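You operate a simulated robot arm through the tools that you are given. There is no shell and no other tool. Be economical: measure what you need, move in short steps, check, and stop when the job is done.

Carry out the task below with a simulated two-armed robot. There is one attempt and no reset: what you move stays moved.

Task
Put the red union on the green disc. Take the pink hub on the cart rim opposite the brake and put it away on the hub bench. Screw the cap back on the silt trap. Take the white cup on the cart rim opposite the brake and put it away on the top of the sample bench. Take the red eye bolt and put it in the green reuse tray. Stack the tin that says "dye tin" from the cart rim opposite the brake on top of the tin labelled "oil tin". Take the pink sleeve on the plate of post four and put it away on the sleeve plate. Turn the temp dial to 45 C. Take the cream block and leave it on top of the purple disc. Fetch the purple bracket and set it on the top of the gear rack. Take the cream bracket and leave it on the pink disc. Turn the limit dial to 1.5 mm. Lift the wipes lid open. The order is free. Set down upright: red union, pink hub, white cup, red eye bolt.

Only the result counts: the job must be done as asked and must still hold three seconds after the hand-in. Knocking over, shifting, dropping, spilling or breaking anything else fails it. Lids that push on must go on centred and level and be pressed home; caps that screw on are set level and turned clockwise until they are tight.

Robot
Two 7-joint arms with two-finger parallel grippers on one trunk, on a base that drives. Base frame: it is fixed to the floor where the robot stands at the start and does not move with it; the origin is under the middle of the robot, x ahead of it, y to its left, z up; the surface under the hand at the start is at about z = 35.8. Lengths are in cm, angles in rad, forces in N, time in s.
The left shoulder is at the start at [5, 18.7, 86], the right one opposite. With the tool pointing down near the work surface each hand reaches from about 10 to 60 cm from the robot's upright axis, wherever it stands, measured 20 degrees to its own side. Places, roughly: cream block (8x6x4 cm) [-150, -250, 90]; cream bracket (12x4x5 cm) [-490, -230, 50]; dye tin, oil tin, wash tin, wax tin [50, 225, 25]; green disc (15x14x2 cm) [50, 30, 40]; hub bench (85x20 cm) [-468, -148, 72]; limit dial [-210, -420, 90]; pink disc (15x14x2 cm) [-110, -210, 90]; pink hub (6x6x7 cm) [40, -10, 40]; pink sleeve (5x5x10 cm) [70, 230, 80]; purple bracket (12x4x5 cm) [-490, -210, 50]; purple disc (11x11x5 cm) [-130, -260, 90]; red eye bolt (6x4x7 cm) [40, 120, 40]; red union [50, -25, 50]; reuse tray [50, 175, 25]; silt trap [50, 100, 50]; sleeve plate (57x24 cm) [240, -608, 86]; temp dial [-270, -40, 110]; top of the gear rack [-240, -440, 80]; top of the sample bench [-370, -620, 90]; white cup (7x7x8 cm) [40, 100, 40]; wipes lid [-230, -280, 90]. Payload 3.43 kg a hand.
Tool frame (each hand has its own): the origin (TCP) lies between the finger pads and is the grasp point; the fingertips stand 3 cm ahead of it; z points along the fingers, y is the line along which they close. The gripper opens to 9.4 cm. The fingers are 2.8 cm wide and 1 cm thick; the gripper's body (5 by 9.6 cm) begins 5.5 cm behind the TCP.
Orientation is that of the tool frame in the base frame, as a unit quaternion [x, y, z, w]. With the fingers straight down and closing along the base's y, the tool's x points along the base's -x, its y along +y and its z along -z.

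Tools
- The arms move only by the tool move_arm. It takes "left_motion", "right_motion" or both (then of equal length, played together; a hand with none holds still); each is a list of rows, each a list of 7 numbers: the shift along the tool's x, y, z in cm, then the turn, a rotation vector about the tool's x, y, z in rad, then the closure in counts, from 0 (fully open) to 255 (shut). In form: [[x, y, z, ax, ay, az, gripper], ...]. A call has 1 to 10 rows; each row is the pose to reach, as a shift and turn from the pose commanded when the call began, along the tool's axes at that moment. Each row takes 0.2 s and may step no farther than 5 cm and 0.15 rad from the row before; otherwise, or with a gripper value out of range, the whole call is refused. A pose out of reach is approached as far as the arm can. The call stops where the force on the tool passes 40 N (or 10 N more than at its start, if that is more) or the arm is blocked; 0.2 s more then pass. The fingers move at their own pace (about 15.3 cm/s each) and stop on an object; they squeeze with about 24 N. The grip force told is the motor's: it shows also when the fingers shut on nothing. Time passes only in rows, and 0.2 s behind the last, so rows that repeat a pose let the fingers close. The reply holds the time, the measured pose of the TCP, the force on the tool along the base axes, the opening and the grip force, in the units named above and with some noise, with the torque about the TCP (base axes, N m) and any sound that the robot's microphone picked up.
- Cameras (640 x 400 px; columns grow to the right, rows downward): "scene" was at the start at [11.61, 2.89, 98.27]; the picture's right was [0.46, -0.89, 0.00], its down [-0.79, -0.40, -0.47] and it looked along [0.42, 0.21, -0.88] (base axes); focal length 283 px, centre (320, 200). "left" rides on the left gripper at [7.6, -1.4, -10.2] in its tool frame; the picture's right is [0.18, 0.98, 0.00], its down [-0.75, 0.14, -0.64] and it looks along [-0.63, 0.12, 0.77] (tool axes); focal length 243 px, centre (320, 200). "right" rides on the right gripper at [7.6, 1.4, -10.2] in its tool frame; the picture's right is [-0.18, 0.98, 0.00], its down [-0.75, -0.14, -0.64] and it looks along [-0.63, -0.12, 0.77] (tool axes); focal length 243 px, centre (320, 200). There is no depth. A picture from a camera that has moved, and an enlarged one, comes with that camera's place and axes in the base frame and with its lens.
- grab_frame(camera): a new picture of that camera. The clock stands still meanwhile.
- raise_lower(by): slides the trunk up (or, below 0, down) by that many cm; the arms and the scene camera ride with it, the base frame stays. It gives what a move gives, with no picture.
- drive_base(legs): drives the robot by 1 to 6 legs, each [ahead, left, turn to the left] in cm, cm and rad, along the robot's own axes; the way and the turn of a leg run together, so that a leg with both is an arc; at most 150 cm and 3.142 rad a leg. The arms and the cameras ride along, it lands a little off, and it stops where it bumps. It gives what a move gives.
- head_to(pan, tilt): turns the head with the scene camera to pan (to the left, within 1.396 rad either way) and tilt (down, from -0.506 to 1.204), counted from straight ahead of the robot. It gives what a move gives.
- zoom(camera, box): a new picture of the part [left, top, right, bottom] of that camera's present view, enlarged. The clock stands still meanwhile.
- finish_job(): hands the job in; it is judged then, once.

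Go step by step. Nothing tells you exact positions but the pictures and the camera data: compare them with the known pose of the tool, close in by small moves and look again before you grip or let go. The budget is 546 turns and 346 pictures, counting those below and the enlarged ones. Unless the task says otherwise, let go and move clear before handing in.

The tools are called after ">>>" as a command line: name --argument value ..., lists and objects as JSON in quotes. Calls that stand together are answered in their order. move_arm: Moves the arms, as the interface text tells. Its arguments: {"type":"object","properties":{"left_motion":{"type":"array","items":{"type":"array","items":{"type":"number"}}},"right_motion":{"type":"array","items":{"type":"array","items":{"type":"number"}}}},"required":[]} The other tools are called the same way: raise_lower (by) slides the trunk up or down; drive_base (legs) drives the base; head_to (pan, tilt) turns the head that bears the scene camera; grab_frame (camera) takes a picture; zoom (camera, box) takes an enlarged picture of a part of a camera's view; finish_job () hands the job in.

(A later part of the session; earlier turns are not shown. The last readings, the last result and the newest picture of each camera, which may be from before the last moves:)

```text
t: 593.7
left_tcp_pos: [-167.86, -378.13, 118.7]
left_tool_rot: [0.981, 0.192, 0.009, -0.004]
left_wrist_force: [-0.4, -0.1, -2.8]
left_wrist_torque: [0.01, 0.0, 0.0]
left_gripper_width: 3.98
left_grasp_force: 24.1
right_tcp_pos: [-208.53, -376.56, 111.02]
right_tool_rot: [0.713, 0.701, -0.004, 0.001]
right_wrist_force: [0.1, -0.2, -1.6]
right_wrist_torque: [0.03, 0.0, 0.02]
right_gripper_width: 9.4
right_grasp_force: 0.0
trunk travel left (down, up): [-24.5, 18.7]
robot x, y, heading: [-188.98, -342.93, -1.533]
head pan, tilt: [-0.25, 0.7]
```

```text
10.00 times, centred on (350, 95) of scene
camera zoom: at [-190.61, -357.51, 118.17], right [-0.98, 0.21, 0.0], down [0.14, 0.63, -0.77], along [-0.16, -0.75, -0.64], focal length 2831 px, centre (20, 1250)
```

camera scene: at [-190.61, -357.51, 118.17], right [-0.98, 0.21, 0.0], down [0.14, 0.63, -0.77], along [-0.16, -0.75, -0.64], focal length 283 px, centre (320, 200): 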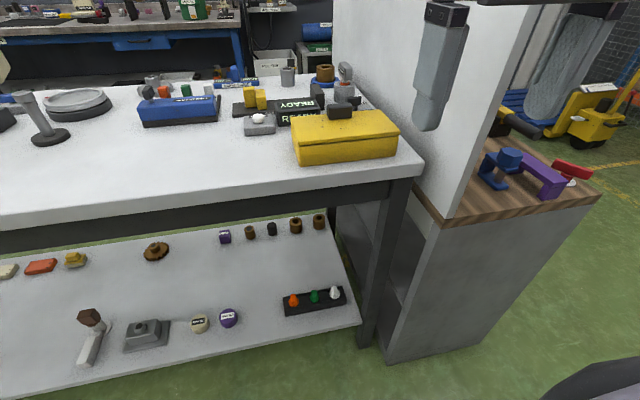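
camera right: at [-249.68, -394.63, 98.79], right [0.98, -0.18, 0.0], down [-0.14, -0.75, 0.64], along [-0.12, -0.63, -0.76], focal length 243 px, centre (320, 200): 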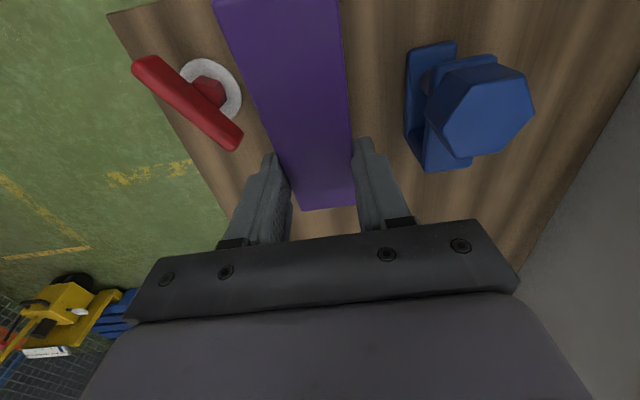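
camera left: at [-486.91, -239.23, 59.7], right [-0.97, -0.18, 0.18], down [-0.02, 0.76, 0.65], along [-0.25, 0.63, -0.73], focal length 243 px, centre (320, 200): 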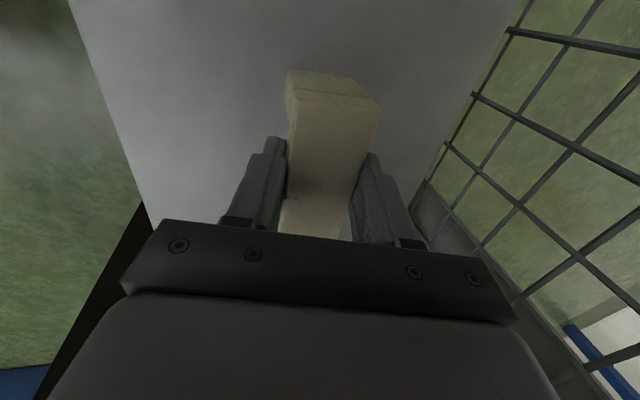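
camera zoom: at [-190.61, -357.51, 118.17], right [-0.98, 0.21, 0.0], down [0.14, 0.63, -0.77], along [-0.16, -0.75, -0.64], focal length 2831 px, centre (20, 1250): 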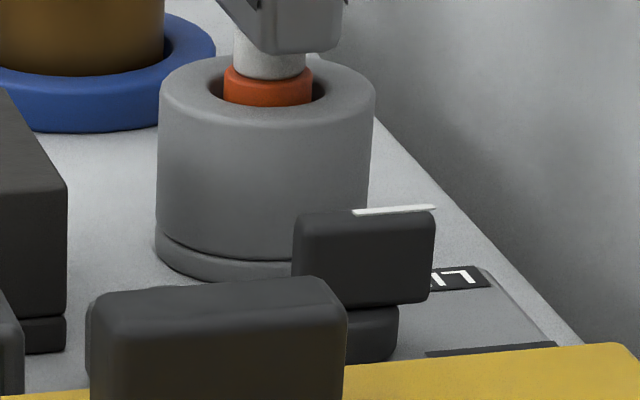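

The limit dial is a flat plate with a bar knob near [-215,-427], readable from the south side; I'll do it later from there. Now take the cream bracket to the pink disc from the crate's east side.

>>> drive_base --legs '[[0, 0, 1.54], [75, 0, 0], [72, 0, 0], [0, 0, 1.57], [112, 0, 0], [0, 0, 1.57]]'

>>> head_to --pan 0 --tilt 0.6

>>> grab_frame --camera "scene"

```text
t: 617.9
left_tcp_pos: [-76.6, -252.4, 118.67]
left_tool_rot: [0.818, -0.575, 0.009, 0.004]
left_wrist_force: [0.9, 0.4, -3.3]
left_wrist_torque: [0.0, 0.0, 0.04]
left_gripper_width: 3.96
left_grasp_force: 23.7
right_tcp_pos: [-73.3, -211.81, 110.9]
right_tool_rot: [1.0, -0.029, -0.003, -0.002]
right_wrist_force: [0.3, 0.1, -0.9]
right_wrist_torque: [0.0, 0.0, -0.04]
right_gripper_width: 9.4
right_grasp_force: 0.0
trunk travel left (down, up): [-24.5, 18.7]
robot x, y, heading: [-40.75, -232.7, 3.138]
head pan, tilt: [-0.25, 0.7]
```

```text
t: 618.7
left_tcp_pos: [-76.59, -252.41, 118.6]
left_tool_rot: [0.818, -0.575, 0.009, 0.005]
left_wrist_force: [0.1, -1.3, -1.9]
left_wrist_torque: [-0.02, 0.0, 0.03]
left_gripper_width: 3.97
left_grasp_force: 24.1
right_tcp_pos: [-73.24, -211.79, 110.99]
right_tool_rot: [1.0, -0.028, -0.004, -0.002]
right_wrist_force: [0.1, 0.6, -1.0]
right_wrist_torque: [0.04, -0.01, -0.04]
right_gripper_width: 9.37
right_grasp_force: 0.1
trunk travel left (down, up): [-24.5, 18.7]
robot x, y, heading: [-40.73, -232.77, 3.141]
head pan, tilt: [0.0, 0.6]
```

```text
76 pictures are left
camera scene: at [-55.5, -232.52, 119.03], right [0.0, 1.0, 0.0], down [0.57, 0.0, -0.82], along [-0.82, 0.0, -0.57], focal length 283 px, centre (320, 200)
```

scene: 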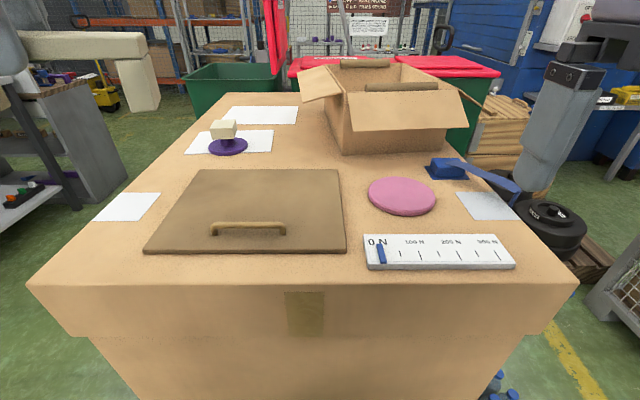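

>>> drive_base --legs '[[0, -32, 0], [8, 0, 0]]'

>>> grab_frame --camera "left"

```text
t: 622.7
left_tcp_pos: [-84.72, -220.38, 118.68]
left_tool_rot: [0.817, -0.577, 0.009, 0.004]
left_wrist_force: [0.0, -0.7, -2.6]
left_wrist_torque: [-0.03, -0.03, -0.03]
left_gripper_width: 3.96
left_grasp_force: 24.0
right_tcp_pos: [-81.08, -179.72, 110.91]
right_tool_rot: [1.0, -0.03, -0.002, -0.004]
right_wrist_force: [-0.5, -0.2, 0.2]
right_wrist_torque: [0.02, -0.02, -0.01]
right_gripper_width: 9.4
right_grasp_force: 0.0
trunk travel left (down, up): [-24.5, 18.7]
robot x, y, heading: [-48.78, -200.43, 3.134]
head pan, tilt: [0.0, 0.6]
```

```text
75 pictures are left
camera left: at [-80.86, -226.91, 129.12], right [-0.86, -0.5, 0.0], down [-0.39, 0.67, 0.63], along [-0.31, 0.54, -0.78], focal length 243 px, centre (320, 200)
```

left: 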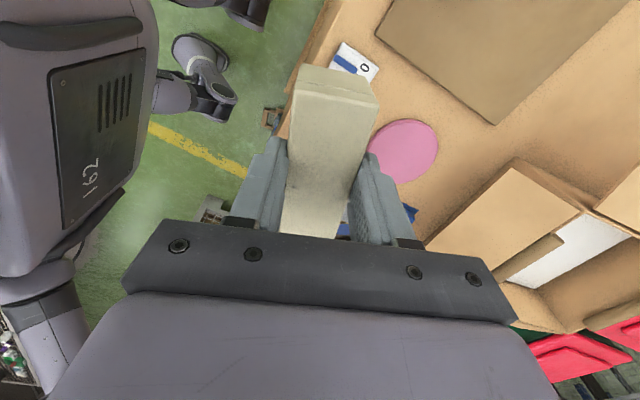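

>>> move_arm --left_motion '[[-2.8, 4.4, 0, 0, 0, 0, 255], [-5.5, 8.8, 0, 0, 0, 0, 255], [-8.3, 13.1, 2, 0, 0, 0, 255], [-11.1, 17.5, 4, 0, 0, 0, 255], [-11.1, 17.5, 9, 0, 0, 0, 255], [-11.1, 17.5, 14, 0, 0, 0, 255], [-11.1, 17.5, 19, 0, 0, 0, 255], [-11.1, 17.5, 24, 0, 0, 0, 255]]'

>>> grab_frame --camera "left"

>>> zoom --camera "scene" --box '[190, 60, 390, 260]'

```text
refused: row 1 steps farther than a row can; nothing moved
```

```text
74 pictures are left
camera left: at [-80.86, -226.91, 129.12], right [-0.86, -0.5, 0.0], down [-0.39, 0.67, 0.63], along [-0.31, 0.54, -0.78], focal length 243 px, centre (320, 200)
```

left: 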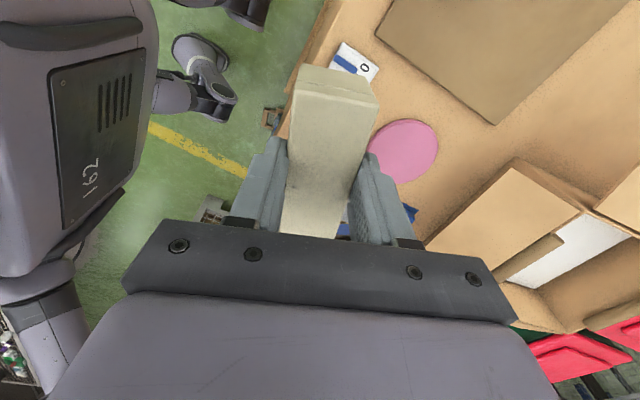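

```text
2.00 times, centred on (290, 160) of scene
camera zoom: at [-63.46, -200.59, 119.02], right [0.01, 1.0, 0.0], down [0.57, 0.0, -0.82], along [-0.82, 0.01, -0.57], focal length 566 px, centre (380, 280)
```

zoom: 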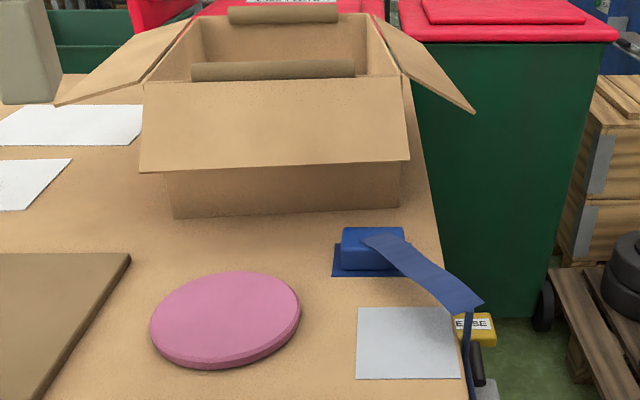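

>>> move_arm --left_motion '[[-2.5, 4, 0, 0, 0, 0, 255], [-5, 8, 0, 0, 0, 0, 255], [-7.5, 12, 0, 0, 0, 0, 255], [-10, 15.8, 0, 0, 0, 0, 255], [-11.1, 17.5, 4, 0, 0, 0, 255], [-11.1, 17.5, 8.8, 0, 0, 0, 255], [-11.1, 17.5, 13.6, 0, 0, 0, 255], [-11.1, 17.5, 18.4, 0, 0, 0, 255], [-11.1, 17.5, 23, 0, 0, 0, 255]]'

>>> grab_frame --camera "left"

>>> zoom --camera "scene" --box '[190, 60, 390, 260]'

```text
t: 624.7
left_tcp_pos: [-104.55, -216.19, 95.25]
left_tool_rot: [0.818, -0.576, 0.007, 0.004]
left_wrist_force: [-0.3, -0.4, -1.8]
left_wrist_torque: [-0.03, -0.02, 0.0]
left_gripper_width: 3.95
left_grasp_force: 24.6
left hand out of reach, approached as far as the arm can: row 4, 5
right_tcp_pos: [-81.04, -179.77, 111.01]
right_tool_rot: [1.0, -0.03, -0.003, -0.003]
right_wrist_force: [1.0, 1.0, -0.8]
right_wrist_torque: [-0.01, 0.0, 0.01]
right_gripper_width: 9.38
right_grasp_force: 0.1
trunk travel left (down, up): [-24.5, 18.7]
robot x, y, heading: [-48.81, -200.73, 3.132]
head pan, tilt: [0.0, 0.6]
```

```text
72 pictures are left
camera left: at [-100.85, -222.74, 105.65], right [-0.86, -0.5, 0.0], down [-0.39, 0.67, 0.63], along [-0.32, 0.54, -0.78], focal length 243 px, centre (320, 200)
```

left: 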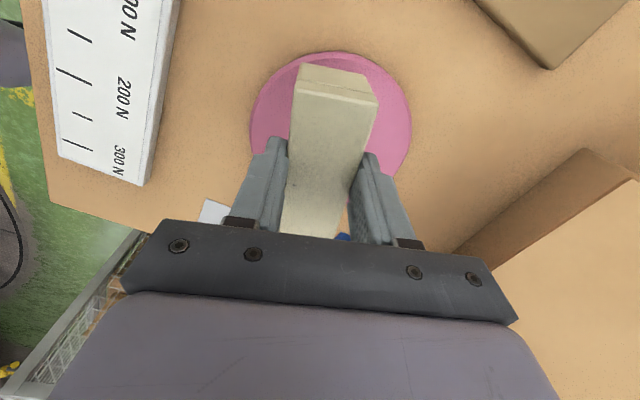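

```text
2.00 times, centred on (290, 160) of scene
camera zoom: at [-63.44, -200.6, 119.03], right [0.01, 1.0, 0.0], down [0.57, 0.0, -0.82], along [-0.82, 0.01, -0.57], focal length 566 px, centre (380, 280)
```

zoom: 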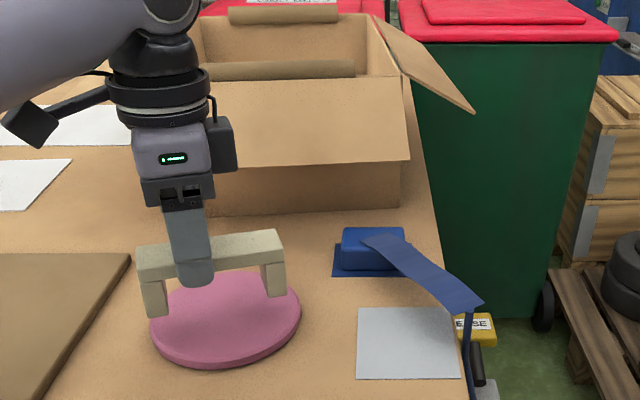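

>>> move_arm --left_motion '[[-0.8, 1.3, 1.5, 0, 0, 0, 255], [-0.8, 1.3, 3, 0, 0, 0, 255], [-0.8, 1.3, 3.6, 0, 0, 0, 255], [-0.8, 1.3, 4.1, 0, 0, 0, 255]]'

```text
t: 625.7
left_tcp_pos: [-105.97, -215.78, 91.86]
left_tool_rot: [0.817, -0.577, 0.003, 0.006]
left_wrist_force: [-3.0, -3.4, 32.1]
left_wrist_torque: [-0.21, 0.05, -0.04]
left_gripper_width: 3.96
left_grasp_force: 23.5
right_tcp_pos: [-80.84, -179.77, 111.06]
right_tool_rot: [1.0, -0.031, -0.004, -0.003]
right_wrist_force: [-0.3, 0.3, -0.3]
right_wrist_torque: [0.03, -0.02, 0.0]
right_gripper_width: 9.41
right_grasp_force: 0.0
trunk travel left (down, up): [-24.5, 18.7]
robot x, y, heading: [-48.65, -200.72, 3.134]
head pan, tilt: [0.0, 0.6]
```

Contact at 32 N. Back off slightly, release and rise.

>>> move_arm --left_motion '[[0, 0, -0.35, 0, 0, 0, 255], [0, 0, -0.35, 0, 0, 0, 100], [0, 0, -0.35, 0, 0, 0, 60], [0, 0, -0.35, 0, 0, 0, 60], [0, 0, -4, 0, 0, 0, 60], [0, 0, -8, 0, 0, 0, 60], [0, 0, -13, 0, 0, 0, 0]]'

>>> zoom --camera "scene" --box '[190, 60, 390, 260]'

```text
t: 627.3
left_tcp_pos: [-106.1, -215.61, 104.05]
left_tool_rot: [0.817, -0.576, 0.009, 0.004]
left_wrist_force: [0.1, -0.7, -0.3]
left_wrist_torque: [0.0, 0.03, -0.03]
left_gripper_width: 9.4
left_grasp_force: 0.1
right_tcp_pos: [-81.03, -179.67, 111.06]
right_tool_rot: [1.0, -0.031, -0.004, -0.003]
right_wrist_force: [0.4, 0.3, 0.2]
right_wrist_torque: [0.0, 0.02, 0.01]
right_gripper_width: 9.39
right_grasp_force: 0.0
trunk travel left (down, up): [-24.5, 18.7]
robot x, y, heading: [-48.82, -200.4, 3.137]
head pan, tilt: [0.0, 0.6]
```

```text
2.00 times, centred on (290, 160) of scene
camera zoom: at [-63.34, -200.54, 119.03], right [0.01, 1.0, 0.0], down [0.56, -0.01, -0.83], along [-0.83, 0.01, -0.56], focal length 566 px, centre (380, 280)
```

zoom: 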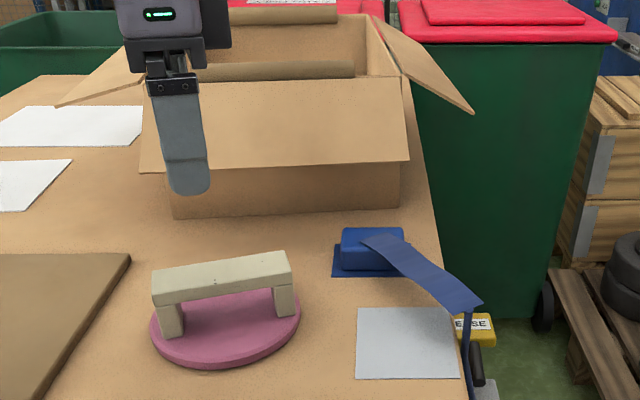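

Cream bracket rests on the pink disc. Tuck the hands and look north-west for a way to the temp dial.

>>> move_arm --left_motion '[[3, -4, 0, 0, 0, 0, 0], [6, -8, 0, 0, 0, 0, 0], [9, -12, 0, 0, 0, 0, 0], [11, -16, 0, 0, 0, 0, 0]]'

>>> head_to --pan -0.75 --tilt 0.3

>>> grab_frame --camera "scene"

```text
t: 628.3
left_tcp_pos: [-87.33, -220.66, 104.35]
left_tool_rot: [0.817, -0.576, 0.01, 0.005]
left_wrist_force: [0.3, -0.1, 0.2]
left_wrist_torque: [0.0, 0.01, -0.01]
left_gripper_width: 9.38
left_grasp_force: 0.1
right_tcp_pos: [-81.03, -179.7, 111.02]
right_tool_rot: [1.0, -0.03, -0.003, -0.002]
right_wrist_force: [-0.1, 0.3, -0.2]
right_wrist_torque: [0.0, 0.01, -0.02]
right_gripper_width: 9.43
right_grasp_force: 0.1
trunk travel left (down, up): [-24.5, 18.7]
robot x, y, heading: [-48.52, -200.95, 3.133]
head pan, tilt: [0.0, 0.6]
```

```text
t: 629.4
left_tcp_pos: [-87.34, -220.53, 104.4]
left_tool_rot: [0.817, -0.577, 0.009, 0.004]
left_wrist_force: [0.0, 0.4, 0.5]
left_wrist_torque: [0.02, 0.01, -0.01]
left_gripper_width: 9.41
left_grasp_force: 0.1
right_tcp_pos: [-80.99, -179.79, 111.02]
right_tool_rot: [1.0, -0.03, -0.004, -0.003]
right_wrist_force: [-1.3, 0.1, 0.1]
right_wrist_torque: [-0.01, -0.02, -0.02]
right_gripper_width: 9.39
right_grasp_force: 0.0
trunk travel left (down, up): [-24.5, 18.7]
robot x, y, heading: [-48.85, -200.81, 3.129]
head pan, tilt: [-0.75, 0.3]
```

```text
69 pictures are left
camera scene: at [-61.32, -194.23, 121.78], right [0.69, 0.73, 0.0], down [0.21, -0.2, -0.96], along [-0.69, 0.66, -0.3], focal length 283 px, centre (320, 200)
```

scene: 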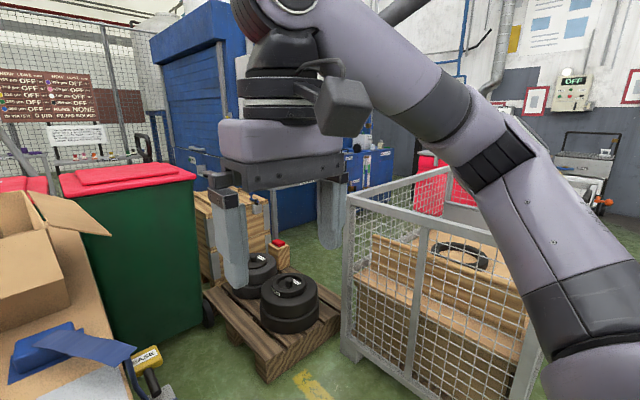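

The way in is from the north, around the wire cage. Back up, slide north past it and look west.

>>> drive_base --legs '[[-29, 0, 0], [0, -90, 0], [0, -85, 0], [0, -85, 0]]'

>>> head_to --pan 0.15 --tilt 0.35

>>> grab_frame --camera "scene"

```text
t: 654.1
left_tcp_pos: [-53.52, 39.26, 104.45]
left_tool_rot: [0.812, -0.584, 0.009, 0.005]
left_wrist_force: [-0.3, -0.4, 0.4]
left_wrist_torque: [-0.01, -0.04, 0.03]
left_gripper_width: 9.42
left_grasp_force: 0.1
right_tcp_pos: [-46.52, 79.99, 110.99]
right_tool_rot: [0.999, -0.039, -0.003, -0.002]
right_wrist_force: [-0.7, 0.5, -1.0]
right_wrist_torque: [0.01, -0.02, 0.04]
right_gripper_width: 9.39
right_grasp_force: 0.0
trunk travel left (down, up): [-24.5, 18.7]
robot x, y, heading: [-14.66, 58.76, 3.114]
head pan, tilt: [-0.75, 0.3]
```

```text
t: 655.3
left_tcp_pos: [-53.54, 39.29, 104.33]
left_tool_rot: [0.812, -0.583, 0.009, 0.004]
left_wrist_force: [-0.8, 0.0, 0.8]
left_wrist_torque: [0.01, -0.02, -0.02]
left_gripper_width: 9.37
left_grasp_force: 0.2
right_tcp_pos: [-46.6, 79.96, 110.91]
right_tool_rot: [0.999, -0.038, -0.003, -0.002]
right_wrist_force: [0.1, -0.4, -0.1]
right_wrist_torque: [0.02, 0.01, -0.02]
right_gripper_width: 9.41
right_grasp_force: 0.0
trunk travel left (down, up): [-24.5, 18.7]
robot x, y, heading: [-14.62, 58.52, 3.116]
head pan, tilt: [0.15, 0.351]
```

```text
68 pictures are left
camera scene: at [-29.62, 57.54, 121.31], right [-0.12, 0.99, 0.0], down [0.34, 0.04, -0.94], along [-0.93, -0.12, -0.34], focal length 283 px, centre (320, 200)
```

scene: 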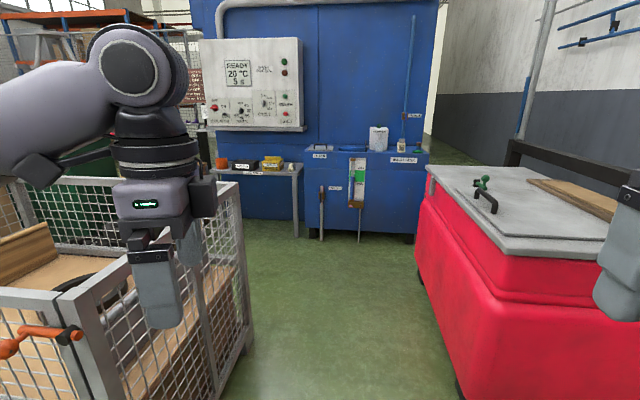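

The panel is right ahead with a clear corridor. Zoom in to read the dials.

>>> zoom --camera "scene" --box '[195, 35, 310, 135]'

>>> drive_base --legs '[[75, 0, 0.026], [85, 0, 0]]'

```text
4.00 times, centred on (252, 85) of scene
camera zoom: at [-29.62, 57.54, 121.31], right [-0.12, 0.99, 0.0], down [0.34, 0.04, -0.94], along [-0.93, -0.12, -0.34], focal length 1132 px, centre (590, 660)
```

zoom: 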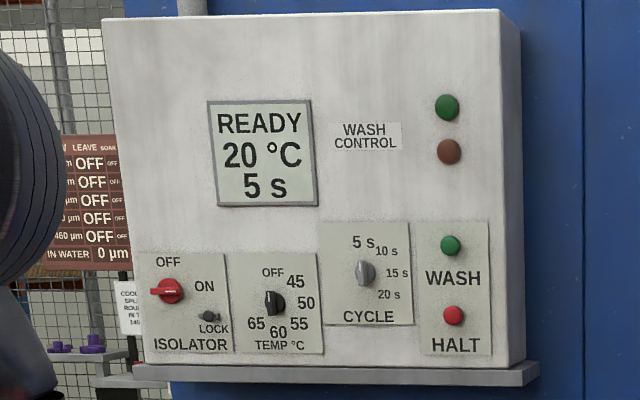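

```text
t: 663.5
left_tcp_pos: [-214.22, 39.86, 104.42]
left_tool_rot: [0.818, -0.575, 0.009, 0.004]
left_wrist_force: [-0.4, -0.4, -0.1]
left_wrist_torque: [0.04, -0.01, 0.02]
left_gripper_width: 9.38
left_grasp_force: 0.0
right_tcp_pos: [-207.96, 80.74, 110.97]
right_tool_rot: [1.0, -0.029, -0.004, -0.002]
right_wrist_force: [0.5, -0.2, 0.3]
right_wrist_torque: [-0.01, 0.0, -0.02]
right_gripper_width: 9.41
right_grasp_force: 0.1
trunk travel left (down, up): [-24.5, 18.7]
robot x, y, heading: [-175.51, 59.9, 3.136]
head pan, tilt: [0.15, 0.351]
```

The TEMP dial (OFF at top, 45 the first mark clockwise, ~45°) is at ≈[-270,-40,111]. Move closer and orient the left hand toward the panel.

>>> drive_base --legs '[[31, 0, 0], [0, 45, 0]]'

>>> move_arm --left_motion '[[0, 0, 0, 0, 0, -0.14, 0], [0, 0, 0, 0, 0, -0.28, 0], [0, 0, 0, 0, 0, -0.42, 0], [0, 0, 0, 0, 0, -0.56, 0], [0, 0, 0, 0, 0, -0.7, 0], [0, 0, 0, 0, 0, -0.84, 0], [0, 0, 0, 0, 0, -0.98, 0], [0, 0, 0, 0, 0, -1.12, 0], [0, 0, 0, 0, 0, -1.22, 0]]'

>>> move_arm --left_motion '[[0, 0, -1, 0, -0.15, 0, 0], [0, 0, -2, 0, -0.3, 0, 0], [0, 0, -3, 0, -0.45, 0, 0], [0, 0, -4, 0, -0.6, 0, 0], [0, 0, -5, 0, -0.75, 0, 0], [0, 0, -6, 0, -0.9, 0, 0], [0, 0, -7, 0, -1.05, 0, 0], [0, 0, -8, 0, -1.2, 0, 0], [0, 0, -8, 0, -1.35, 0, 0], [0, 0, -8, 0, -1.5, 0, 0]]'

>>> grab_frame --camera "scene"

```text
t: 669.7
left_tcp_pos: [-244.89, -5.44, 104.41]
left_tool_rot: [0.818, -0.575, 0.009, 0.004]
left_wrist_force: [0.0, -0.2, 0.1]
left_wrist_torque: [-0.02, -0.01, 0.01]
left_gripper_width: 9.41
left_grasp_force: 0.1
right_tcp_pos: [-238.61, 35.41, 111.03]
right_tool_rot: [1.0, -0.029, -0.004, -0.003]
right_wrist_force: [0.1, 0.3, 0.1]
right_wrist_torque: [-0.04, 0.03, 0.02]
right_gripper_width: 9.42
right_grasp_force: 0.1
trunk travel left (down, up): [-24.5, 18.7]
robot x, y, heading: [-206.21, 14.61, 3.14]
head pan, tilt: [0.15, 0.351]
```

```text
t: 671.7
left_tcp_pos: [-244.85, -5.54, 104.4]
left_tool_rot: [1.0, -0.002, 0.004, 0.007]
left_wrist_force: [0.6, 0.0, -0.4]
left_wrist_torque: [0.0, 0.01, -0.01]
left_gripper_width: 9.41
left_grasp_force: 0.0
right_tcp_pos: [-238.57, 35.39, 111.05]
right_tool_rot: [1.0, -0.029, -0.004, -0.003]
right_wrist_force: [-0.5, 0.6, -0.6]
right_wrist_torque: [0.0, 0.0, 0.01]
right_gripper_width: 9.39
right_grasp_force: 0.2
trunk travel left (down, up): [-24.5, 18.7]
robot x, y, heading: [-206.23, 14.41, 3.134]
head pan, tilt: [0.15, 0.351]
```

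```text
t: 673.9
left_tcp_pos: [-247.2, -4.47, 114.21]
left_tool_rot: [0.735, -0.008, -0.679, 0.003]
left_wrist_force: [0.3, -0.6, -0.1]
left_wrist_torque: [0.01, -0.01, 0.0]
left_gripper_width: 9.4
left_grasp_force: 0.0
left hand out of reach, approached as far as the arm can: row 9, 10
right_tcp_pos: [-238.6, 35.29, 111.03]
right_tool_rot: [1.0, -0.029, -0.003, -0.003]
right_wrist_force: [-0.7, 0.0, -0.4]
right_wrist_torque: [0.0, -0.02, 0.02]
right_gripper_width: 9.41
right_grasp_force: 0.0
trunk travel left (down, up): [-24.5, 18.7]
robot x, y, heading: [-206.32, 14.52, 3.143]
head pan, tilt: [0.15, 0.351]
```

```text
66 pictures are left
camera scene: at [-221.29, 13.17, 121.31], right [-0.15, 0.99, 0.0], down [0.34, 0.05, -0.94], along [-0.93, -0.14, -0.34], focal length 283 px, centre (320, 200)
```

scene: 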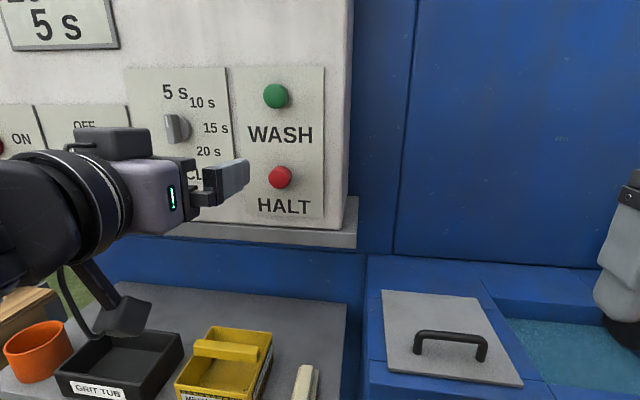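

Hand points at the panel. Move it south to the TEMP dial, keeping clear of the panel.

>>> move_arm --left_motion '[[0, 4.8, 0, 0, 0, 0, 0], [0.5, 9.6, 0, 0, 0, 0, 0], [1, 14.4, 0, 0, 0, 0, 0], [1.5, 19.2, 0, 0, 0, 0, 0], [2, 24, 0, 0, 0, 0, 0], [2.5, 28.8, 0, 0, 0, 0, 0], [3, 33.4, 0, 0, 0, 0, 0], [3, 35.5, 0, 0, 0, 0, 0]]'

>>> head_to --pan 0.75 --tilt 0.3

>>> grab_frame --camera "scene"

>>> grab_frame --camera "left"

```text
t: 675.7
left_tcp_pos: [-247.29, -40.21, 111.84]
left_tool_rot: [0.735, -0.007, -0.679, 0.005]
left_wrist_force: [-0.1, 0.6, 0.3]
left_wrist_torque: [-0.01, 0.0, -0.01]
left_gripper_width: 9.39
left_grasp_force: 0.1
left hand out of reach, approached as far as the arm can: row 1, 2
right_tcp_pos: [-238.52, 35.32, 110.84]
right_tool_rot: [1.0, -0.029, -0.003, -0.003]
right_wrist_force: [-0.1, 0.6, 0.8]
right_wrist_torque: [-0.01, 0.02, 0.04]
right_gripper_width: 9.43
right_grasp_force: 0.0
trunk travel left (down, up): [-24.5, 18.7]
robot x, y, heading: [-206.3, 14.81, 3.138]
head pan, tilt: [0.15, 0.351]
```

```text
t: 676.7
left_tcp_pos: [-247.39, -40.15, 111.77]
left_tool_rot: [0.735, -0.008, -0.678, 0.004]
left_wrist_force: [0.2, -0.6, 0.1]
left_wrist_torque: [-0.02, 0.03, 0.0]
left_gripper_width: 9.4
left_grasp_force: 0.1
right_tcp_pos: [-238.62, 35.24, 110.97]
right_tool_rot: [1.0, -0.029, -0.004, -0.003]
right_wrist_force: [-0.5, 0.3, -0.1]
right_wrist_torque: [0.0, 0.0, -0.01]
right_gripper_width: 9.42
right_grasp_force: 0.0
trunk travel left (down, up): [-24.5, 18.7]
robot x, y, heading: [-205.91, 14.42, 3.142]
head pan, tilt: [0.75, 0.3]
```

```text
65 pictures are left
camera scene: at [-218.93, 8.2, 121.78], right [-0.68, 0.73, 0.0], down [0.22, 0.2, -0.96], along [-0.7, -0.65, -0.3], focal length 283 px, centre (320, 200)
```

scene: 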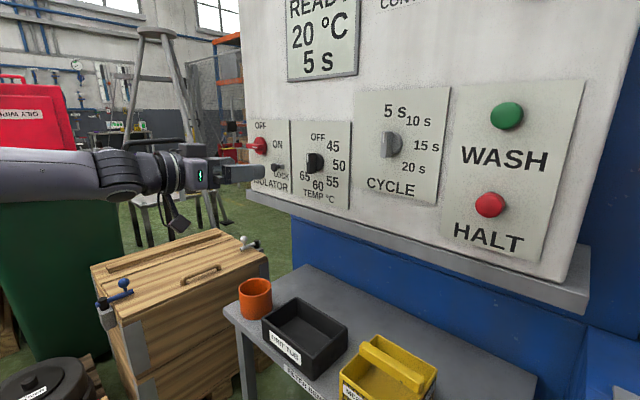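

```text
64 pictures are left
camera left: at [-236.45, -38.93, 105.0], right [0.01, -0.99, -0.17], down [0.58, -0.13, 0.8], along [-0.82, -0.1, 0.57], focal length 243 px, centre (320, 200)
```

left: 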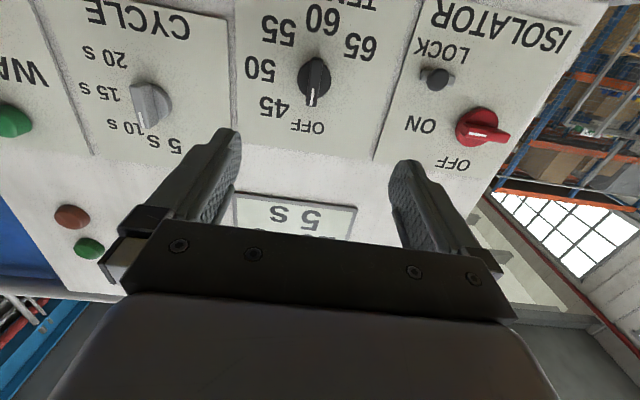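

Pointer is at OFF and the hand is aligned. Advance toward the knob.

>>> move_arm --left_motion '[[0, -0.6, 4.5, 0, 0, 0, 110], [0, -0.6, 9, 0, 0, 0, 110], [0, -0.6, 13, 0, 0, 0, 110], [0, -0.6, 16, 0, 0, 0, 110]]'

>>> grab_frame --camera "left"

```text
t: 677.7
left_tcp_pos: [-263.09, -39.59, 110.33]
left_tool_rot: [0.735, -0.006, -0.678, 0.006]
left_wrist_force: [-0.4, 0.1, -0.3]
left_wrist_torque: [-0.02, 0.0, -0.01]
left_gripper_width: 5.34
left_grasp_force: 0.0
right_tcp_pos: [-238.63, 35.38, 110.96]
right_tool_rot: [1.0, -0.029, -0.004, -0.003]
right_wrist_force: [0.4, -0.2, 0.4]
right_wrist_torque: [0.01, 0.02, 0.02]
right_gripper_width: 9.41
right_grasp_force: 0.1
trunk travel left (down, up): [-24.5, 18.7]
robot x, y, heading: [-206.85, 14.55, 3.133]
head pan, tilt: [0.75, 0.3]
```

```text
63 pictures are left
camera left: at [-252.19, -38.27, 103.62], right [0.01, -0.99, -0.17], down [0.58, -0.13, 0.8], along [-0.82, -0.11, 0.57], focal length 243 px, centre (320, 200)
```

left: 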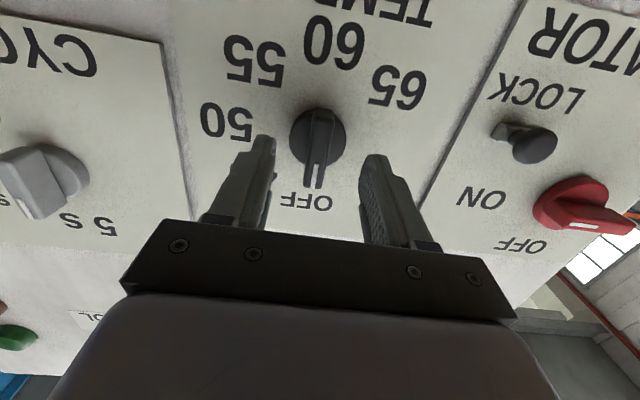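

>>> move_arm --left_motion '[[0, 0, 1.6, 0, 0, 0, 110], [0, 0, 3.2, 0, 0, 0, 110], [0, 0, 3.2, 0, 0, 0, 200], [0, 0, 3.2, 0, 0, 0, 255], [0, 0, 3.2, 0, 0, 0, 255]]'

>>> move_arm --left_motion '[[0, 0, 0, 0, 0, 0.13, 255], [0, 0, 0, 0, 0, 0.26, 255], [0, 0, 0, 0, 0, 0.39, 255], [0, 0, 0, 0, 0, 0.52, 255], [0, 0, 0, 0, 0, 0.65, 255], [0, 0, 0, 0, 0, 0.78, 255]]'

>>> grab_frame --camera "left"

```text
t: 678.9
left_tcp_pos: [-266.06, -39.42, 110.17]
left_tool_rot: [0.735, -0.008, -0.678, 0.004]
left_wrist_force: [6.9, 3.6, -3.8]
left_wrist_torque: [-0.02, 0.3, -0.19]
left_gripper_width: 4.05
left_grasp_force: 45.5
right_tcp_pos: [-238.7, 35.28, 110.99]
right_tool_rot: [1.0, -0.029, -0.004, -0.002]
right_wrist_force: [0.0, -0.3, 0.5]
right_wrist_torque: [-0.03, -0.04, -0.02]
right_gripper_width: 9.39
right_grasp_force: 0.0
trunk travel left (down, up): [-24.5, 18.7]
robot x, y, heading: [-206.21, 14.84, 3.137]
head pan, tilt: [0.75, 0.3]
```

```text
t: 680.3
left_tcp_pos: [-266.26, -39.43, 110.36]
left_tool_rot: [0.676, -0.286, -0.626, 0.263]
left_wrist_force: [7.3, 1.2, -1.7]
left_wrist_torque: [-0.02, -0.78, 1.03]
left_gripper_width: 4.08
left_grasp_force: 45.1
right_tcp_pos: [-238.68, 35.36, 111.07]
right_tool_rot: [1.0, -0.028, -0.003, -0.002]
right_wrist_force: [0.1, -0.3, -0.4]
right_wrist_torque: [0.01, 0.0, 0.0]
right_gripper_width: 9.39
right_grasp_force: 0.1
trunk travel left (down, up): [-24.5, 18.7]
robot x, y, heading: [-206.5, 14.5, 3.138]
head pan, tilt: [0.75, 0.3]
```

```text
62 pictures are left
camera left: at [-255.52, -44.08, 104.82], right [-0.05, -0.82, 0.57], down [0.59, 0.44, 0.68], along [-0.81, 0.37, 0.46], focal length 243 px, centre (320, 200)
```

left: 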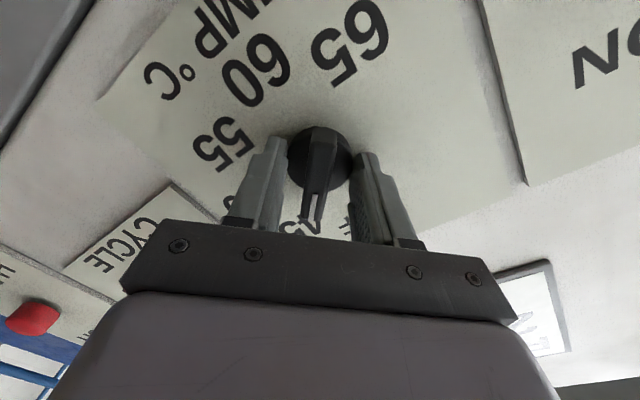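

The knob turned with the hand. Release, back off and check.

>>> move_arm --left_motion '[[0, 0, 0, 0, 0, 0, 150], [0, 0, 0, 0, 0, 0, 90], [0, 0, -4, 0, 0, 0, 60], [0, 0, -8, 0, 0, 0, 60], [0, 0, -12, 0, 0, -0.1, 60], [0, 0, -16, 0, 0, -0.2, 60]]'

>>> zoom --camera "left" --box '[200, 30, 440, 180]'

```text
t: 681.7
left_tcp_pos: [-250.47, -39.33, 111.54]
left_tool_rot: [0.702, -0.217, -0.649, 0.197]
left_wrist_force: [-0.4, 0.2, -0.5]
left_wrist_torque: [0.03, 0.02, -0.03]
left_gripper_width: 7.19
left_grasp_force: 0.1
right_tcp_pos: [-238.57, 35.37, 111.02]
right_tool_rot: [1.0, -0.029, -0.003, -0.003]
right_wrist_force: [-0.2, -0.3, 0.4]
right_wrist_torque: [0.03, 0.0, 0.02]
right_gripper_width: 9.41
right_grasp_force: 0.0
trunk travel left (down, up): [-24.5, 18.7]
robot x, y, heading: [-206.06, 14.76, 3.139]
head pan, tilt: [0.75, 0.3]
```

```text
2.67 times, centred on (320, 105) of left
camera zoom: at [-239.61, -42.65, 105.3], right [-0.04, -0.92, 0.4], down [0.59, 0.3, 0.75], along [-0.81, 0.26, 0.53], focal length 647 px, centre (320, 453)
```

zoom: 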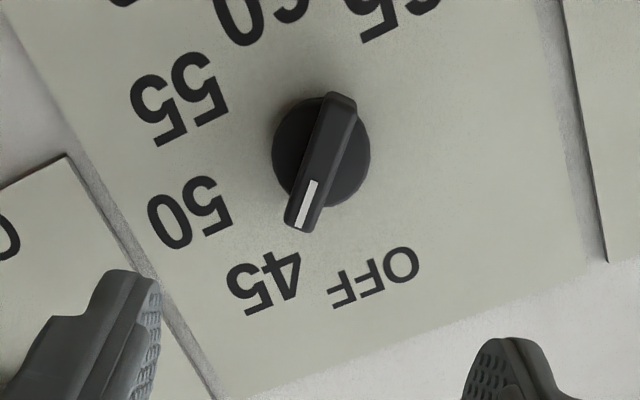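

Pointer is on 45. Retract and return the left hand to pointing down.

>>> move_arm --left_motion '[[0, 0, -2, 0, 0, -0.14, 60], [0, 0, -4, 0, 0, -0.28, 60], [0, 0, -6, 0, 0, -0.42, 30], [0, 0, -8, 0, 0, -0.58, 0]]'

>>> move_arm --left_motion '[[0, -3, 0, 0, 0.15, 0, 0], [0, -6, 0, 0, 0.3, 0, 0], [0, -9, 0, 0, 0.45, 0, 0], [0, -12, 0, 0, 0.6, 0, 0], [0, -15, 0, 0, 0.75, 0, 0], [0, -18, 0, 0, 0.9, 0, 0], [0, -20, 0, 0, 1.05, 0, 0], [0, -22, 0, 0, 1.2, 0, 0], [0, -24, 0, 0, 1.35, 0, 0], [0, -26, 0, 0, 1.49, 0, 0]]'

```text
refused: row 4 steps farther than a row can; nothing moved
```

```text
t: 683.9
left_tcp_pos: [-249.22, -18.07, 96.92]
left_tool_rot: [0.956, -0.025, 0.0, 0.293]
left_wrist_force: [0.0, -0.2, 0.1]
left_wrist_torque: [0.0, -0.04, 0.01]
left_gripper_width: 9.4
left_grasp_force: 0.0
right_tcp_pos: [-238.67, 35.4, 110.98]
right_tool_rot: [1.0, -0.029, -0.004, -0.003]
right_wrist_force: [0.0, 0.2, 0.0]
right_wrist_torque: [0.01, 0.0, -0.07]
right_gripper_width: 9.39
right_grasp_force: 0.1
trunk travel left (down, up): [-24.5, 18.7]
robot x, y, heading: [-206.32, 14.36, 3.139]
head pan, tilt: [0.75, 0.3]
```

>>> move_arm --left_motion '[[2, 0, -1, 0.12, 0, 0, 0], [4, 0, -2, 0.24, -0.005, 0, 0], [6, 0, -3, 0.36, -0.01, 0, 0], [8, 0, -4, 0.48, -0.012, 0, 0], [10, 0, -5, 0.595, -0.015, 0, 0]]'

>>> zoom --camera "scene" --box '[230, 90, 450, 230]'

```text
t: 685.1
left_tcp_pos: [-238.9, -15.87, 101.23]
left_tool_rot: [1.0, -0.026, -0.001, -0.002]
left_wrist_force: [0.5, 0.3, 0.4]
left_wrist_torque: [0.06, 0.01, -0.01]
left_gripper_width: 9.4
left_grasp_force: 0.0
right_tcp_pos: [-238.64, 35.24, 111.19]
right_tool_rot: [1.0, -0.03, -0.002, -0.002]
right_wrist_force: [-0.5, 0.2, 0.0]
right_wrist_torque: [-0.01, -0.02, -0.02]
right_gripper_width: 9.41
right_grasp_force: 0.1
trunk travel left (down, up): [-24.5, 18.7]
robot x, y, heading: [-206.02, 14.41, 3.136]
head pan, tilt: [0.75, 0.3]
```

```text
2.86 times, centred on (340, 160) of scene
camera zoom: at [-218.91, 8.18, 121.79], right [-0.68, 0.73, 0.0], down [0.22, 0.2, -0.96], along [-0.7, -0.65, -0.3], focal length 809 px, centre (263, 314)
```

zoom: 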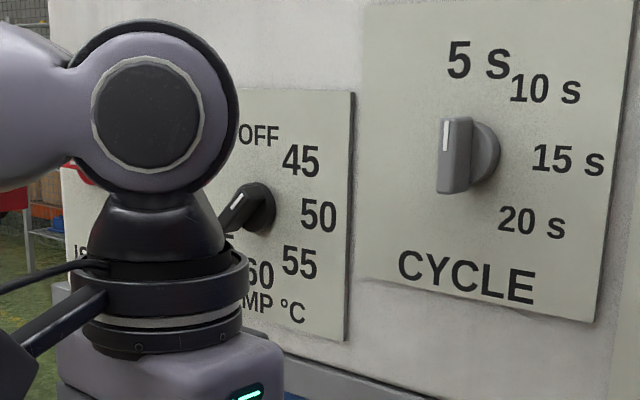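

Temp dial is set. Drive back to the cart for the cup and sleeve.

>>> drive_base --legs '[[0, -46, 0], [-95, 0, 0], [-92, 0, 0], [0, 0, -3.13], [0, 62, 0]]'

>>> raise_lower --by -18

>>> head_to --pan -0.1 --tilt 0.8

>>> grab_frame --camera "scene"

```text
t: 711.4
left_tcp_pos: [6.78, 154.74, 101.39]
left_tool_rot: [-0.014, 1.0, -0.001, 0.001]
left_wrist_force: [-0.7, -0.1, 0.2]
left_wrist_torque: [-0.01, 0.0, -0.01]
left_gripper_width: 9.37
left_grasp_force: 0.0
right_tcp_pos: [10.6, 103.74, 111.06]
right_tool_rot: [-0.012, 1.0, -0.002, 0.003]
right_wrist_force: [-0.8, 0.4, 0.3]
right_wrist_torque: [0.03, 0.0, 0.03]
right_gripper_width: 9.4
right_grasp_force: 0.0
trunk travel left (down, up): [-24.5, 18.7]
robot x, y, heading: [-23.38, 121.86, 0.078]
head pan, tilt: [0.75, 0.3]
```

```text
t: 713.4
left_tcp_pos: [6.81, 154.63, 83.34]
left_tool_rot: [-0.013, 1.0, 0.001, 0.001]
left_wrist_force: [0.5, -0.8, 0.2]
left_wrist_torque: [0.0, 0.02, 0.02]
left_gripper_width: 9.41
left_grasp_force: 0.1
right_tcp_pos: [10.5, 103.77, 93.09]
right_tool_rot: [-0.012, 1.0, -0.003, 0.004]
right_wrist_force: [0.2, 0.5, 0.1]
right_wrist_torque: [0.0, 0.0, 0.01]
right_gripper_width: 9.37
right_grasp_force: 0.1
trunk travel left (down, up): [-6.5, 36.7]
robot x, y, heading: [-23.2, 121.81, 0.08]
head pan, tilt: [0.75, 0.3]
```

```text
t: 714.6
left_tcp_pos: [6.95, 154.69, 83.35]
left_tool_rot: [-0.014, 1.0, 0.0, 0.002]
left_wrist_force: [-0.9, 0.8, -0.1]
left_wrist_torque: [-0.04, 0.03, -0.02]
left_gripper_width: 9.39
left_grasp_force: 0.1
right_tcp_pos: [10.46, 103.81, 92.94]
right_tool_rot: [-0.013, 1.0, -0.003, 0.004]
right_wrist_force: [0.5, -0.2, 0.0]
right_wrist_torque: [0.02, -0.04, -0.02]
right_gripper_width: 9.39
right_grasp_force: 0.1
trunk travel left (down, up): [-6.5, 36.7]
robot x, y, heading: [-23.48, 121.99, 0.074]
head pan, tilt: [-0.099, 0.799]
```

```text
59 pictures are left
camera scene: at [-9.43, 122.11, 99.35], right [-0.02, -1.0, 0.0], down [-0.72, 0.02, -0.7], along [0.7, -0.02, -0.72], focal length 283 px, centre (320, 200)
```

scene: 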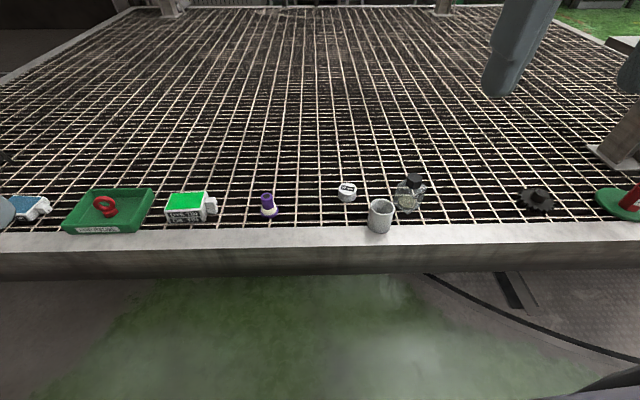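

>>> drive_base --legs '[[16, 0, -0.075]]'

>>> move_arm --right_motion '[[-3, 0, 4, 0, 0, 0, 0], [-6, 0, 8, 0, 0, 0, 0], [-9, 0, 12, 0, 0, 0, 0], [-9, 0, 16.5, 0, 0, 0, 0], [-9, 0, 21, 0, 0, 0, 0], [-9, 0, 25.5, 0, 0, 0, 0], [-9, 0, 30, 0, 0, 0, 0]]'

>>> grab_frame --camera "right"

```text
t: 716.0
left_tcp_pos: [25.06, 153.2, 83.31]
left_tool_rot: [0.022, 1.0, 0.0, 0.001]
left_wrist_force: [0.2, -0.7, -0.1]
left_wrist_torque: [0.02, -0.02, -0.01]
left_gripper_width: 9.4
left_grasp_force: 0.0
right_tcp_pos: [25.21, 102.02, 92.94]
right_tool_rot: [0.024, 1.0, -0.003, 0.003]
right_wrist_force: [-0.6, 0.3, 0.8]
right_wrist_torque: [-0.01, -0.02, 0.02]
right_gripper_width: 9.4
right_grasp_force: 0.1
trunk travel left (down, up): [-6.5, 36.7]
robot x, y, heading: [-7.11, 122.44, 0.009]
head pan, tilt: [-0.099, 0.799]
```

```text
t: 717.6
left_tcp_pos: [25.13, 153.19, 83.32]
left_tool_rot: [0.022, 1.0, -0.001, 0.001]
left_wrist_force: [-0.3, 0.2, -0.4]
left_wrist_torque: [-0.01, 0.02, -0.02]
left_gripper_width: 9.38
left_grasp_force: 0.0
right_tcp_pos: [34.04, 101.25, 63.14]
right_tool_rot: [0.023, 1.0, -0.003, 0.004]
right_wrist_force: [-0.4, 0.6, 0.3]
right_wrist_torque: [-0.03, -0.05, 0.02]
right_gripper_width: 9.42
right_grasp_force: 0.0
trunk travel left (down, up): [-6.5, 36.7]
robot x, y, heading: [-7.32, 122.62, 0.004]
head pan, tilt: [-0.099, 0.799]
```

```text
58 pictures are left
camera right: at [26.54, 103.09, 73.23], right [0.23, 0.97, 0.0], down [0.74, -0.17, 0.65], along [0.63, -0.15, -0.76], focal length 243 px, centre (320, 200)
```

right: 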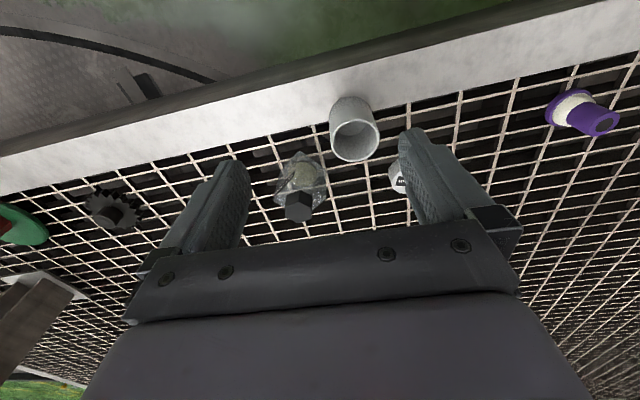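

>>> move_arm --right_motion '[[-3.6, 1.5, 2, 0, 0, 0, 0], [-7.2, 3.1, 4.5, 0, 0, 0, 0], [-7.2, 3.1, 9, 0, 0, 0, 0], [-7.2, 3.1, 13, 0, 0, 0, 0]]'

>>> grab_frame --camera "right"

```text
t: 718.6
left_tcp_pos: [25.18, 153.09, 83.22]
left_tool_rot: [0.022, 1.0, -0.001, 0.0]
left_wrist_force: [0.2, -0.2, -0.1]
left_wrist_torque: [0.01, 0.01, -0.04]
left_gripper_width: 9.38
left_grasp_force: 0.0
right_tcp_pos: [41.85, 104.26, 49.82]
right_tool_rot: [0.023, 1.0, -0.003, 0.003]
right_wrist_force: [0.6, 0.0, -0.5]
right_wrist_torque: [-0.03, 0.01, 0.01]
right_gripper_width: 9.41
right_grasp_force: 0.0
trunk travel left (down, up): [-6.5, 36.7]
robot x, y, heading: [-7.25, 122.51, 0.007]
head pan, tilt: [-0.099, 0.799]
```

```text
57 pictures are left
camera right: at [34.3, 105.96, 60.01], right [0.23, 0.97, 0.0], down [0.74, -0.17, 0.65], along [0.63, -0.15, -0.76], focal length 243 px, centre (320, 200)
```

right: 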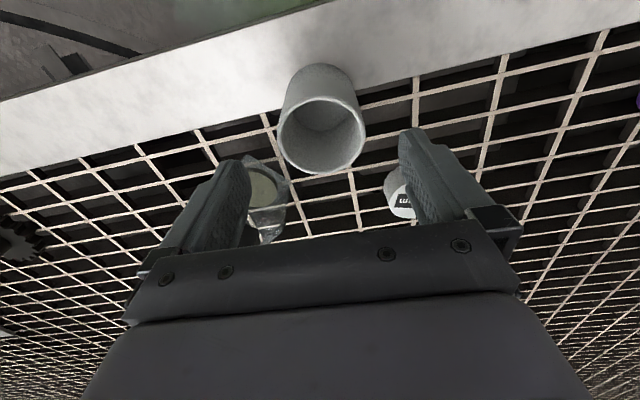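

>>> move_arm --right_motion '[[0, 0, 4, 0, 0, 0, 0], [0, 0, 8, 0, 0, 0, 0], [0, 0, 8, 0, 0, 0, 120], [0, 0, 8, 0, 0, 0, 255], [0, 0, 8, 0, 0, 0, 255], [0, 0, 6, 0, 0, 0, 255], [0, 0, 2, 0, 0, 0, 255], [0, 0, -2.5, 0, 0, 0, 255], [0, 0, -7, 0, 0, 0, 255], [0, 0, -11.5, 0, 0, 0, 255]]'

>>> grab_frame --camera "right"

```text
t: 720.8
left_tcp_pos: [25.0, 153.14, 83.34]
left_tool_rot: [0.022, 1.0, 0.0, 0.0]
left_wrist_force: [0.2, 1.2, -0.1]
left_wrist_torque: [0.01, 0.01, 0.0]
left_gripper_width: 9.42
left_grasp_force: 0.1
right_tcp_pos: [41.74, 104.3, 61.81]
right_tool_rot: [0.023, 1.0, -0.003, 0.003]
right_wrist_force: [0.3, 1.0, 0.1]
right_wrist_torque: [-0.03, -0.01, 0.0]
right_gripper_width: 6.8
right_grasp_force: 24.3
trunk travel left (down, up): [-6.5, 36.7]
robot x, y, heading: [-7.27, 122.5, 0.002]
head pan, tilt: [-0.099, 0.799]
```

```text
56 pictures are left
camera right: at [34.16, 106.02, 72.0], right [0.23, 0.97, -0.01], down [0.74, -0.17, 0.65], along [0.63, -0.15, -0.76], focal length 243 px, centre (320, 200)
```

right: 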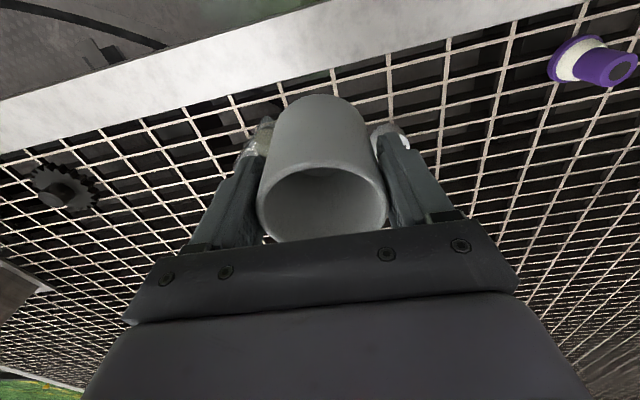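

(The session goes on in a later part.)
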